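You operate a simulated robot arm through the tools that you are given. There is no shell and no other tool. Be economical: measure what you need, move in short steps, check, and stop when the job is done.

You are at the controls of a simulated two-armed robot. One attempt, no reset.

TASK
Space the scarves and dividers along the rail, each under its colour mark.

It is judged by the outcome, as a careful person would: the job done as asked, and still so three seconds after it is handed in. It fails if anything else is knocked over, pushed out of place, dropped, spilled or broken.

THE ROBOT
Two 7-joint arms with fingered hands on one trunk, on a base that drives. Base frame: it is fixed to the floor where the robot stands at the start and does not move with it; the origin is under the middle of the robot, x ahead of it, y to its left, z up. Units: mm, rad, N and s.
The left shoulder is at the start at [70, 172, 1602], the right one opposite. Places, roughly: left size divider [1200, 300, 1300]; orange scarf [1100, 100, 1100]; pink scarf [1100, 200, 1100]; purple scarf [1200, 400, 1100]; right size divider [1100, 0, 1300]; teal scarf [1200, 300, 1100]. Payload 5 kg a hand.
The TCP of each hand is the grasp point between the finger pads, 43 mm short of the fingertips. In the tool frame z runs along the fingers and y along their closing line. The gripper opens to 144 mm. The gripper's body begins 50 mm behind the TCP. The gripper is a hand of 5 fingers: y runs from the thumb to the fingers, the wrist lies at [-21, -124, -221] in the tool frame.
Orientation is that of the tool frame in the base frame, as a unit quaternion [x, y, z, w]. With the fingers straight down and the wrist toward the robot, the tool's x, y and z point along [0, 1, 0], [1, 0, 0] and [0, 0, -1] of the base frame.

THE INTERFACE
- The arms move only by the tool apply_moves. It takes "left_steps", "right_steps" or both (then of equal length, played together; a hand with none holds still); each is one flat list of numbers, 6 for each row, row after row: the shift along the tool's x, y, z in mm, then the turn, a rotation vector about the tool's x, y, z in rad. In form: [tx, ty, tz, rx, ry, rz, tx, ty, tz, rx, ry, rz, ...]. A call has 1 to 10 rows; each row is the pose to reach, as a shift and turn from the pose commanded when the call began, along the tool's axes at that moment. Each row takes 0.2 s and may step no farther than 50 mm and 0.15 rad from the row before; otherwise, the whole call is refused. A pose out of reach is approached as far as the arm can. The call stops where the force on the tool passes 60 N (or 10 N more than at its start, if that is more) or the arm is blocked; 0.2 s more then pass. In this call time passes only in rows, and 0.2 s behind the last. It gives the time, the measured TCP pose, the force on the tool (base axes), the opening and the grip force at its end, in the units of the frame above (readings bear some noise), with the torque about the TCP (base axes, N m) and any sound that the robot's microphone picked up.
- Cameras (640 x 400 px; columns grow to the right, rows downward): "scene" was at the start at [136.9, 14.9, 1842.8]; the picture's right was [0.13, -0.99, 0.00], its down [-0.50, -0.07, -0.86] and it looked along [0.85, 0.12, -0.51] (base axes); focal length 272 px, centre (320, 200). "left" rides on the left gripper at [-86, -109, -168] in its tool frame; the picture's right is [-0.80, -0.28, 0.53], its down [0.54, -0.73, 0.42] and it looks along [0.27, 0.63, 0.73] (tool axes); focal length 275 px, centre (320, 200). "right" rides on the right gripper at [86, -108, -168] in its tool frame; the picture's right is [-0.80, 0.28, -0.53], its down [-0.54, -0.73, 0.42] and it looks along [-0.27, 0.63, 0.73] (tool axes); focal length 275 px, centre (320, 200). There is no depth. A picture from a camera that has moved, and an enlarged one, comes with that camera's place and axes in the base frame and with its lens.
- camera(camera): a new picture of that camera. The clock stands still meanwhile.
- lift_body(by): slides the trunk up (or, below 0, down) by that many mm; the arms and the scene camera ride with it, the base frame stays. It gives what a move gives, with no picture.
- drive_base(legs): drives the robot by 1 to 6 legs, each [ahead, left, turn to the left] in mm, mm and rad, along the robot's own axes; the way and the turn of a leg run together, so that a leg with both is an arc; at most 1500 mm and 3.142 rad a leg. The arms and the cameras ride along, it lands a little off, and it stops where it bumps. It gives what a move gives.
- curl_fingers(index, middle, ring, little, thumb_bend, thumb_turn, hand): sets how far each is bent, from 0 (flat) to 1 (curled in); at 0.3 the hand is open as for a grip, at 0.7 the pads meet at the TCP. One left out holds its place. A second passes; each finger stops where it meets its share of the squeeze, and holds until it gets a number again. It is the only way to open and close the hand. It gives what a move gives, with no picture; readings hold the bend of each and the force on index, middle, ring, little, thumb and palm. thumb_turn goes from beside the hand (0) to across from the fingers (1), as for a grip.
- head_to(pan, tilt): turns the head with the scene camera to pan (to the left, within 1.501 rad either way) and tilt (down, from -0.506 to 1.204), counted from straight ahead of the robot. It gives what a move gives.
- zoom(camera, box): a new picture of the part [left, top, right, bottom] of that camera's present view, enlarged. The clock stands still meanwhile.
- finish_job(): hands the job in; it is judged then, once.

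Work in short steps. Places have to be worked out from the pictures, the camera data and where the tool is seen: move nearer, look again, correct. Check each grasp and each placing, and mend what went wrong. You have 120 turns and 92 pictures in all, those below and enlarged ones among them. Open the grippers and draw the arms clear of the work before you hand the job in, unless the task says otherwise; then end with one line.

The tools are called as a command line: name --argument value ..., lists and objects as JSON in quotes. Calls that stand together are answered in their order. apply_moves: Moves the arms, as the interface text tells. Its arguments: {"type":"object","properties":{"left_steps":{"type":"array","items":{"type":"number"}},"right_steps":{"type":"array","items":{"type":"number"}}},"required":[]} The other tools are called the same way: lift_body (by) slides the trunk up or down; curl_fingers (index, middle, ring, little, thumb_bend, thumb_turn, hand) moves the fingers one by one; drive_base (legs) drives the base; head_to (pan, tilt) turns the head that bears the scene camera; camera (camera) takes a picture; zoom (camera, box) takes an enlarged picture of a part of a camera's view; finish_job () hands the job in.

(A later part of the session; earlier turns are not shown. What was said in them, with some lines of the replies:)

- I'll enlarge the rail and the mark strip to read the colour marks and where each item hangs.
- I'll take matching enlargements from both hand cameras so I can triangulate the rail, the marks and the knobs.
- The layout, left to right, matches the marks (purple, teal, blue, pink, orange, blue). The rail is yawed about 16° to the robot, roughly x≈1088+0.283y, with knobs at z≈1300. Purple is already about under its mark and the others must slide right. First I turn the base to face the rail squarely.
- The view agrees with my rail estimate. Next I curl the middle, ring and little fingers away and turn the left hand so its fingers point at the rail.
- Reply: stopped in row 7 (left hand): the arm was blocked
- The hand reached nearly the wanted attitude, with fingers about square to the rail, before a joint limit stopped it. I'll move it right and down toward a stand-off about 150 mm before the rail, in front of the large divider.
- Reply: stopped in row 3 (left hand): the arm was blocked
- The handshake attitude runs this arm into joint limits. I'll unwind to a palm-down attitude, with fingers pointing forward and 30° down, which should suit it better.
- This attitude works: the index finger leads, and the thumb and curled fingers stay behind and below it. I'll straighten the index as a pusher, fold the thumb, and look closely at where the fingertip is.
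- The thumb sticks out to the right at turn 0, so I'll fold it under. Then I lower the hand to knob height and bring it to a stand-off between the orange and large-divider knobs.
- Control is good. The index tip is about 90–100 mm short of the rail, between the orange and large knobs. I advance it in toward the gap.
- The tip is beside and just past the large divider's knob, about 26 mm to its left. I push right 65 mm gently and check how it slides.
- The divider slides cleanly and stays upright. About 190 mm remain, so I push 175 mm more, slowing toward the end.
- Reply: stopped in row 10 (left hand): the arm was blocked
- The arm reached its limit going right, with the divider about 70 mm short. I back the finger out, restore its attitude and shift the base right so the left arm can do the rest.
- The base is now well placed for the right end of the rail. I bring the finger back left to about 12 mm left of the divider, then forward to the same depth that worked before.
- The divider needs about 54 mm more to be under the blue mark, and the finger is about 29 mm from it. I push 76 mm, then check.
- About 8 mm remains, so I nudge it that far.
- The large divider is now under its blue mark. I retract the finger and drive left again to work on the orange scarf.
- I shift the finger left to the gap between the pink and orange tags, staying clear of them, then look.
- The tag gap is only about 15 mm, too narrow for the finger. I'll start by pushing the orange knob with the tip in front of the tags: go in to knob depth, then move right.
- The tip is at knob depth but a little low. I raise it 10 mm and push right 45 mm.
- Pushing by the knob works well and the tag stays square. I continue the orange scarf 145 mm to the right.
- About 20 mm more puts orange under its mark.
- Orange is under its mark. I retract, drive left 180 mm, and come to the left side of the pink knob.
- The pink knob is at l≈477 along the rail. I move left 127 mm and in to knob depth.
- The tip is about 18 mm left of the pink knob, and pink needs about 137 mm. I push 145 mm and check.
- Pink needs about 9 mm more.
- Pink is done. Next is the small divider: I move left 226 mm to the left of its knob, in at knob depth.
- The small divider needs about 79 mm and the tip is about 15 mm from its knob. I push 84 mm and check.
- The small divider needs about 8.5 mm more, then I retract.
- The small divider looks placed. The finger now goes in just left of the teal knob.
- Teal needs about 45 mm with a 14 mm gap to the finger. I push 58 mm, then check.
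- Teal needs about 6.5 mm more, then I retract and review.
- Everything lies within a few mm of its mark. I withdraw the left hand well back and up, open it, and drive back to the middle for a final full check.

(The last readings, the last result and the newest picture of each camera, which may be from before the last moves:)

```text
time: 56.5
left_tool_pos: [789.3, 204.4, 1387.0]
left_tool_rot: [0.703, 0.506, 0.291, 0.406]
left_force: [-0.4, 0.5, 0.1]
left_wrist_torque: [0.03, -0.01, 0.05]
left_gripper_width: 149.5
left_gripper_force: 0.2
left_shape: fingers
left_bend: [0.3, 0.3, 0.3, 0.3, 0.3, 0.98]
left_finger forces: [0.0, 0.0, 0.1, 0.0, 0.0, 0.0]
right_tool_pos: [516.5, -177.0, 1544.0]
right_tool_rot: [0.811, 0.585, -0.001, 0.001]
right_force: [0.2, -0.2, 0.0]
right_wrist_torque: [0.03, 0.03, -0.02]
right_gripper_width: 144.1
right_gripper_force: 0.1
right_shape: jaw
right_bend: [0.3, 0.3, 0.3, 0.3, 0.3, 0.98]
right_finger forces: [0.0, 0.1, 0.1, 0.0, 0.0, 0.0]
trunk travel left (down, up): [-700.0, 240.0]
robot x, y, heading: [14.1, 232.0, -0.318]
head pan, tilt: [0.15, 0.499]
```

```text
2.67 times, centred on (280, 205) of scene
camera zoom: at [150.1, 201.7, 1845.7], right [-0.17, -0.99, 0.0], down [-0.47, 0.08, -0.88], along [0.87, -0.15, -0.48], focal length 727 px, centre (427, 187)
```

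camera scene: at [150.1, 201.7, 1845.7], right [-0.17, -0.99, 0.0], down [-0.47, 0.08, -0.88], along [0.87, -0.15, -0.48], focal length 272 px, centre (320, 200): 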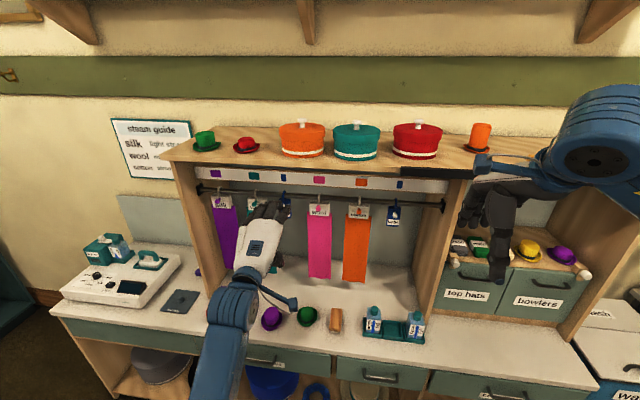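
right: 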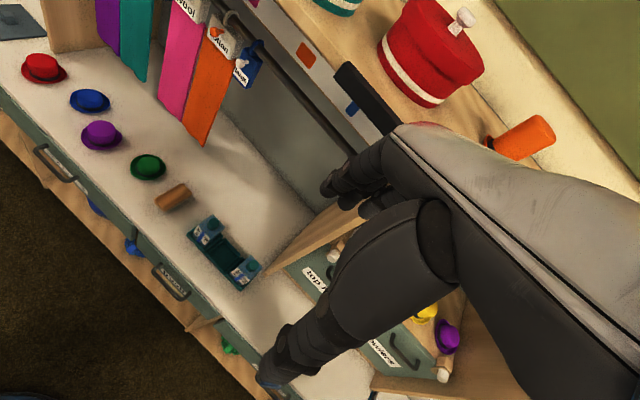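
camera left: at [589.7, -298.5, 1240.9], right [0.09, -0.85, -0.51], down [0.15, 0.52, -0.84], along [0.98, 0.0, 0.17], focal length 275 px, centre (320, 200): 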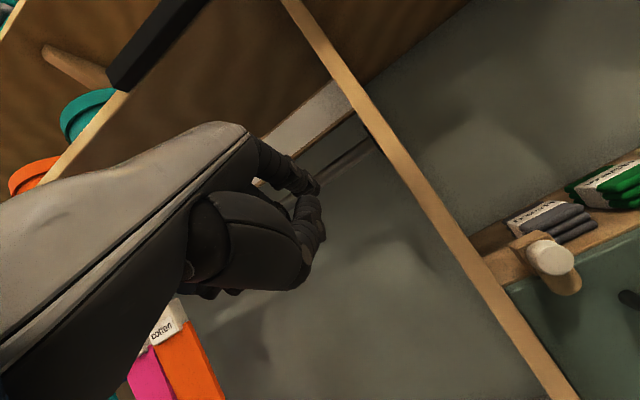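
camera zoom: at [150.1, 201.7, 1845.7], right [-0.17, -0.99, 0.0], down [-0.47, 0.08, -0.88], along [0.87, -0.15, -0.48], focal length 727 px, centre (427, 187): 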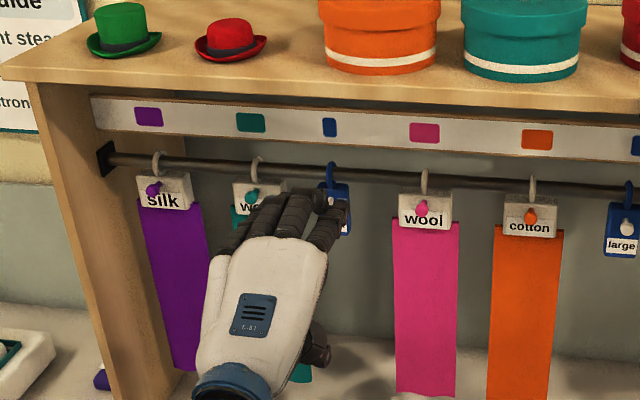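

Everything visible is aligned; the hand only blocks part of the view. I back the robot away and take one last look at the hidden teal and small divider.

drive_base --legs '[[-150, 0, 0], [0, -250, 0]]'

head_to --pan 0.35 --tilt 0.45

camera --camera "scene"

zoom --camera "scene" --box '[180, 130, 420, 280]'

```text
time: 57.5
left_tool_pos: [772.5, 164.5, 1384.5]
left_tool_rot: [0.722, 0.48, 0.273, 0.416]
left_force: [1.1, 0.4, -1.0]
left_wrist_torque: [-0.04, -0.01, -0.07]
left_gripper_width: 149.6
left_gripper_force: 0.0
left_shape: fingers
left_bend: [0.3, 0.3, 0.3, 0.3, 0.3, 0.98]
left_finger forces: [0.0, 0.0, 0.0, 0.0, 0.0, 0.1]
right_tool_pos: [472.1, -194.3, 1541.6]
right_tool_rot: [0.833, 0.553, -0.002, -0.002]
right_force: [2.9, 0.0, -1.7]
right_wrist_torque: [0.0, 0.18, 0.05]
right_gripper_width: 144.0
right_gripper_force: 0.0
right_shape: jaw
right_bend: [0.3, 0.3, 0.3, 0.3, 0.3, 0.98]
right_finger forces: [0.1, 0.0, 0.0, 0.0, 0.0, 0.0]
trunk travel left (down, up): [-700.0, 240.0]
robot x, y, heading: [-0.1, 249.6, -0.399]
head pan, tilt: [0.15, 0.499]
stopped in leg 1: the robot was blocked; the commanded pose is now the measured one
```

```text
time: 58.2
left_tool_pos: [768.4, 165.4, 1388.3]
left_tool_rot: [0.722, 0.479, 0.275, 0.418]
left_force: [-0.1, -0.1, -0.2]
left_wrist_torque: [-0.03, 0.0, -0.03]
left_gripper_width: 149.7
left_gripper_force: 0.0
left_shape: fingers
left_bend: [0.3, 0.3, 0.3, 0.3, 0.3, 0.98]
left_finger forces: [0.0, 0.1, 0.1, 0.0, 0.0, 0.0]
right_tool_pos: [466.5, -193.6, 1545.5]
right_tool_rot: [0.834, 0.552, -0.001, 0.0]
right_force: [1.0, 0.4, -0.5]
right_wrist_torque: [0.01, 0.07, -0.01]
right_gripper_width: 143.8
right_gripper_force: 0.0
right_shape: jaw
right_bend: [0.3, 0.3, 0.3, 0.3, 0.3, 0.98]
right_finger forces: [0.0, 0.1, 0.1, 0.0, 0.0, 0.1]
trunk travel left (down, up): [-700.0, 240.0]
robot x, y, heading: [3.2, 247.9, -0.395]
head pan, tilt: [0.351, 0.45]
```

```text
38 pictures are left
camera scene: at [141.2, 226.7, 1849.6], right [-0.05, -1.0, 0.0], down [-0.44, 0.02, -0.9], along [0.9, -0.04, -0.44], focal length 272 px, centre (320, 200)
```

scene: 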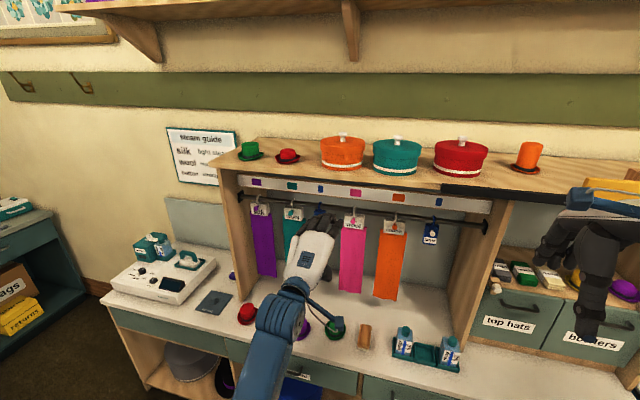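

```text
2.67 times, centred on (300, 205) of scene
camera zoom: at [141.2, 226.7, 1849.6], right [-0.05, -1.0, 0.0], down [-0.44, 0.02, -0.9], along [0.9, -0.04, -0.44], focal length 727 px, centre (373, 187)
```

zoom: 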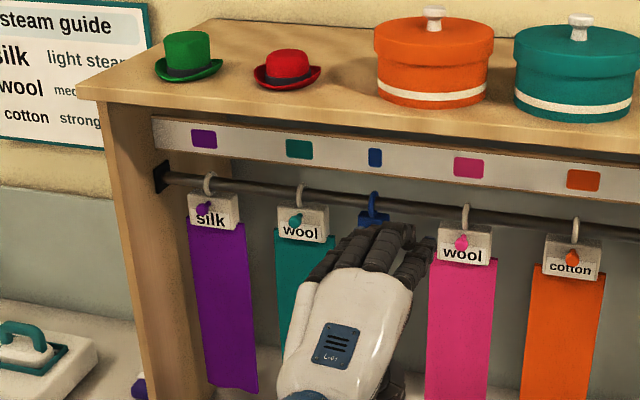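

Backing up met something behind the robot. I'll look around to see what it is before anything else.

head_to --pan 1.5 --tilt 0.7

camera --camera "scene"

head_to --pan -1.5 --tilt 0.7

camera --camera "scene"

```text
time: 59.6
left_tool_pos: [763.9, 165.3, 1390.8]
left_tool_rot: [0.722, 0.478, 0.275, 0.419]
left_force: [0.0, 0.4, 0.7]
left_wrist_torque: [-0.04, -0.03, 0.0]
left_gripper_width: 149.9
left_gripper_force: 0.0
left_shape: fingers
left_bend: [0.3, 0.3, 0.3, 0.3, 0.3, 0.97]
left_finger forces: [0.0, 0.0, 0.2, 0.0, 0.1, 0.0]
right_tool_pos: [462.3, -193.8, 1546.5]
right_tool_rot: [0.834, 0.552, 0.0, 0.001]
right_force: [-0.1, 0.2, 0.3]
right_wrist_torque: [-0.02, -0.01, 0.02]
right_gripper_width: 143.7
right_gripper_force: 0.0
right_shape: jaw
right_bend: [0.3, 0.3, 0.3, 0.3, 0.3, 0.98]
right_finger forces: [0.0, 0.1, 0.1, 0.0, 0.0, 0.0]
trunk travel left (down, up): [-700.0, 240.0]
robot x, y, heading: [3.9, 251.0, -0.399]
head pan, tilt: [1.499, 0.7]
```

```text
36 pictures are left
camera scene: at [83.5, 307.1, 1827.9], right [0.89, -0.45, 0.0], down [-0.29, -0.57, -0.77], along [0.35, 0.68, -0.64], focal length 272 px, centre (320, 200)
```

scene: 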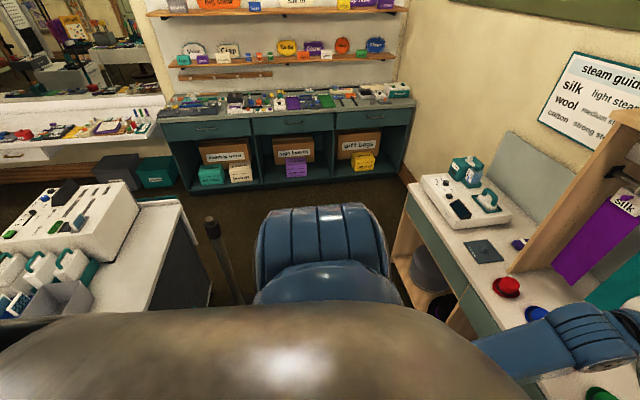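

```text
time: 62.2
left_tool_pos: [763.7, 165.5, 1390.5]
left_tool_rot: [0.721, 0.478, 0.276, 0.419]
left_force: [0.6, 0.7, -0.3]
left_wrist_torque: [0.0, 0.01, 0.0]
left_gripper_width: 149.8
left_gripper_force: 0.1
left_shape: fingers
left_bend: [0.3, 0.3, 0.3, 0.3, 0.3, 0.97]
left_finger forces: [0.0, 0.1, 0.0, 0.1, 0.0, 0.1]
right_tool_pos: [462.3, -194.7, 1545.9]
right_tool_rot: [0.833, 0.553, 0.0, 0.0]
right_force: [0.6, 0.0, -0.4]
right_wrist_torque: [0.03, -0.01, 0.0]
right_gripper_width: 143.8
right_gripper_force: 0.2
right_shape: jaw
right_bend: [0.3, 0.3, 0.3, 0.3, 0.3, 0.98]
right_finger forces: [0.0, 0.0, 0.0, 0.1, 0.0, 0.0]
trunk travel left (down, up): [-700.0, 240.0]
robot x, y, heading: [1.2, 251.3, -0.401]
head pan, tilt: [-1.499, 0.7]
```

```text
35 pictures are left
camera scene: at [17.1, 150.9, 1828.0], right [-0.95, 0.32, 0.0], down [0.21, 0.61, -0.76], along [-0.25, -0.72, -0.64], focal length 272 px, centre (320, 200)
```

scene: 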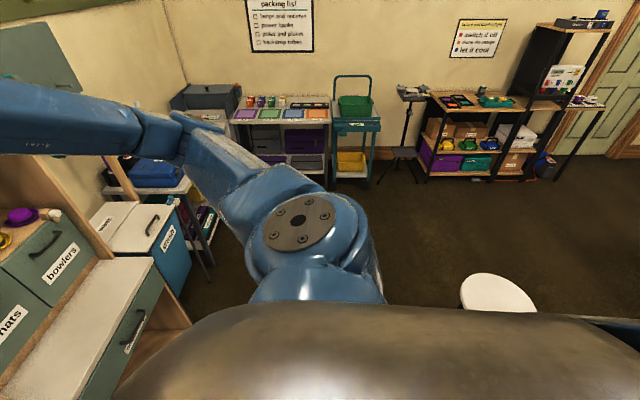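

Behind-left there is a workbench that looks fixed, and its objects appear upright. I ease forward off it and look closer at the bench edge and the dark rod.

drive_base --legs '[[50, 0, 0]]'

head_to --pan 1.5 --tilt 1.0

camera --camera "scene"

zoom --camera "scene" --box '[0, 50, 320, 250]'

```text
time: 63.1
left_tool_pos: [796.8, 151.9, 1398.7]
left_tool_rot: [0.718, 0.477, 0.279, 0.422]
left_force: [-2.6, 0.8, 1.3]
left_wrist_torque: [0.02, -0.02, 0.05]
left_gripper_width: 149.5
left_gripper_force: 0.0
left_shape: fingers
left_bend: [0.3, 0.3, 0.3, 0.3, 0.3, 0.97]
left_finger forces: [0.0, 0.0, 0.0, 0.0, 0.0, 0.1]
right_tool_pos: [495.9, -208.3, 1553.7]
right_tool_rot: [0.834, 0.552, 0.004, 0.004]
right_force: [-2.4, 0.8, 0.5]
right_wrist_torque: [-0.13, -0.23, -0.04]
right_gripper_width: 144.0
right_gripper_force: 0.0
right_shape: jaw
right_bend: [0.3, 0.3, 0.3, 0.3, 0.3, 0.98]
right_finger forces: [0.0, 0.1, 0.1, 0.1, 0.0, 0.0]
trunk travel left (down, up): [-700.0, 240.0]
robot x, y, heading: [45.2, 231.5, -0.397]
head pan, tilt: [-1.499, 0.7]
```

```text
time: 65.7
left_tool_pos: [807.8, 145.5, 1391.8]
left_tool_rot: [0.721, 0.478, 0.276, 0.419]
left_force: [0.1, -0.2, 0.6]
left_wrist_torque: [0.02, 0.0, -0.04]
left_gripper_width: 149.5
left_gripper_force: 0.0
left_shape: fingers
left_bend: [0.3, 0.3, 0.3, 0.3, 0.3, 0.97]
left_finger forces: [0.1, 0.0, 0.0, 0.0, 0.0, 0.0]
right_tool_pos: [506.8, -213.4, 1547.0]
right_tool_rot: [0.833, 0.553, 0.001, 0.002]
right_force: [-0.1, 0.0, 0.1]
right_wrist_torque: [-0.02, -0.02, 0.0]
right_gripper_width: 143.9
right_gripper_force: 0.0
right_shape: jaw
right_bend: [0.3, 0.3, 0.3, 0.3, 0.3, 0.98]
right_finger forces: [0.1, 0.0, 0.1, 0.0, 0.1, 0.1]
trunk travel left (down, up): [-700.0, 240.0]
robot x, y, heading: [45.5, 229.6, -0.401]
head pan, tilt: [1.499, 1.0]
```

```text
34 pictures are left
camera scene: at [120.1, 274.8, 1804.6], right [0.89, -0.45, 0.0], down [-0.38, -0.75, -0.54], along [0.25, 0.48, -0.84], focal length 272 px, centre (320, 200)
```

scene: 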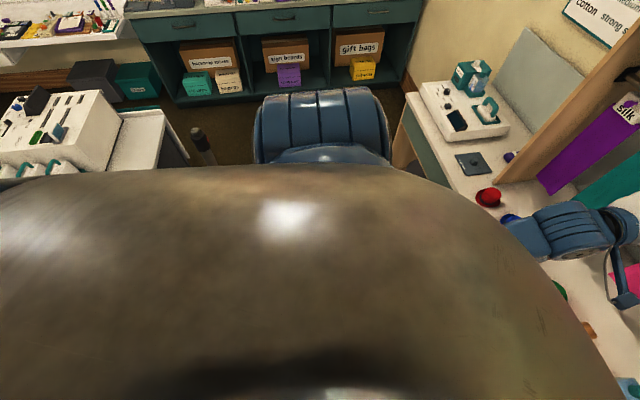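

```text
2.00 times, centred on (160, 150) of scene
camera zoom: at [120.1, 274.8, 1804.6], right [0.89, -0.45, 0.0], down [-0.38, -0.75, -0.54], along [0.25, 0.48, -0.84], focal length 545 px, centre (640, 300)
```

zoom: 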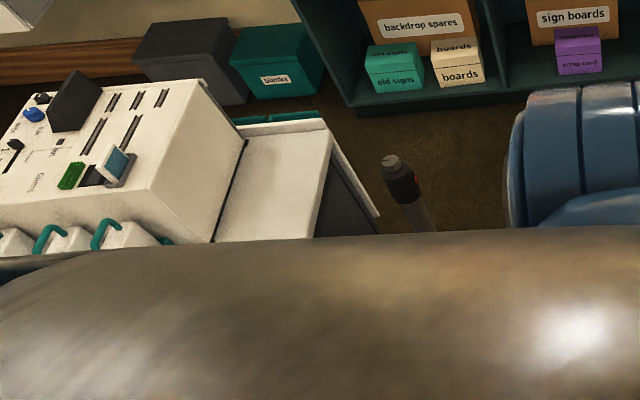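

The bench, its contents and the rod all stand untouched. I take a final front view to confirm the rail and counter.

head_to --pan 0.3 --tilt 0.55

apply_moves --left_steps '[40, 0, -20, 0, 0, 0, 80, 10, -40, 0, 0, 0, 120, 30, -60, 0, 0, 0, 160, 50, -80, 0, 0, 0]'

camera --camera "scene"

zoom --camera "scene" --box '[220, 110, 460, 260]'

```text
time: 67.1
left_tool_pos: [807.4, 145.0, 1391.4]
left_tool_rot: [0.722, 0.477, 0.275, 0.419]
left_force: [-0.5, -0.5, -0.2]
left_wrist_torque: [-0.01, 0.01, 0.01]
left_gripper_width: 149.5
left_gripper_force: 0.0
left_shape: fingers
left_bend: [0.3, 0.3, 0.3, 0.3, 0.3, 0.97]
left_finger forces: [0.1, 0.0, 0.0, 0.0, 0.0, 0.1]
right_tool_pos: [505.8, -212.8, 1546.7]
right_tool_rot: [0.834, 0.552, 0.001, 0.001]
right_force: [-0.2, 0.3, 1.2]
right_wrist_torque: [0.03, -0.02, -0.01]
right_gripper_width: 143.9
right_gripper_force: 0.1
right_shape: jaw
right_bend: [0.3, 0.3, 0.3, 0.3, 0.3, 0.98]
right_finger forces: [0.0, 0.0, 0.1, 0.0, 0.1, 0.1]
trunk travel left (down, up): [-700.0, 240.0]
robot x, y, heading: [44.6, 230.2, -0.402]
head pan, tilt: [0.3, 0.55]
```

```text
time: 68.1
left_tool_pos: [829.3, 312.6, 1474.0]
left_tool_rot: [0.722, 0.478, 0.274, 0.42]
left_force: [0.8, 0.8, -0.2]
left_wrist_torque: [-0.02, 0.0, -0.01]
left_gripper_width: 149.8
left_gripper_force: 0.0
left_shape: fingers
left_bend: [0.3, 0.3, 0.3, 0.3, 0.3, 0.98]
left_finger forces: [0.0, 0.0, 0.0, 0.0, 0.0, 0.1]
right_tool_pos: [507.4, -212.3, 1547.6]
right_tool_rot: [0.833, 0.553, 0.0, 0.002]
right_force: [0.1, 0.6, -0.2]
right_wrist_torque: [-0.06, -0.02, 0.01]
right_gripper_width: 143.7
right_gripper_force: 0.1
right_shape: jaw
right_bend: [0.3, 0.3, 0.3, 0.3, 0.3, 0.98]
right_finger forces: [0.0, 0.1, 0.0, 0.0, 0.0, 0.1]
trunk travel left (down, up): [-700.0, 240.0]
robot x, y, heading: [43.8, 226.7, -0.403]
head pan, tilt: [0.3, 0.55]
```

```text
32 pictures are left
camera scene: at [179.0, 206.2, 1841.0], right [-0.1, -1.0, 0.0], down [-0.52, 0.05, -0.85], along [0.85, -0.09, -0.52], focal length 272 px, centre (320, 200)
```

scene: 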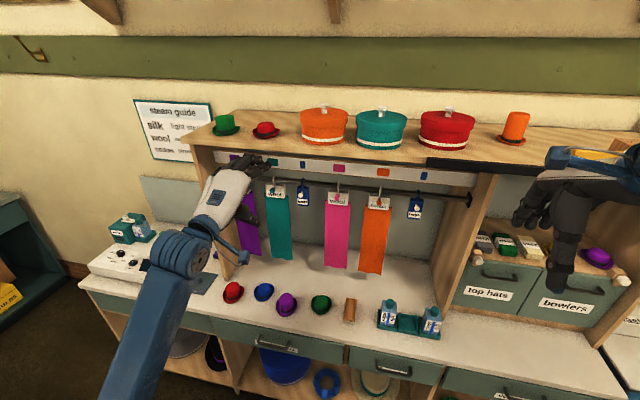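

```text
2.67 times, centred on (340, 185) of scene
camera zoom: at [179.0, 206.2, 1841.0], right [-0.1, -1.0, 0.0], down [-0.52, 0.05, -0.85], along [0.85, -0.09, -0.52], focal length 727 px, centre (267, 240)
```

zoom: 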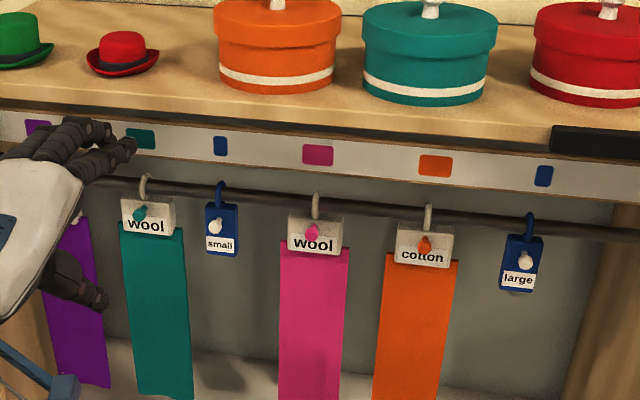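

All six pieces hang under their marks, nothing else has been disturbed, and both hands are open and clear. I hand the job in.

finish_job

```text
The job is handed in.
```

The three scarves and both size dividers that were out of place now hang under their colour marks. The purple scarf was already under its own, so I left it. All are within about 5 mm. The base bumped the workbench behind it once while backing, but everything there looked upright afterwards.
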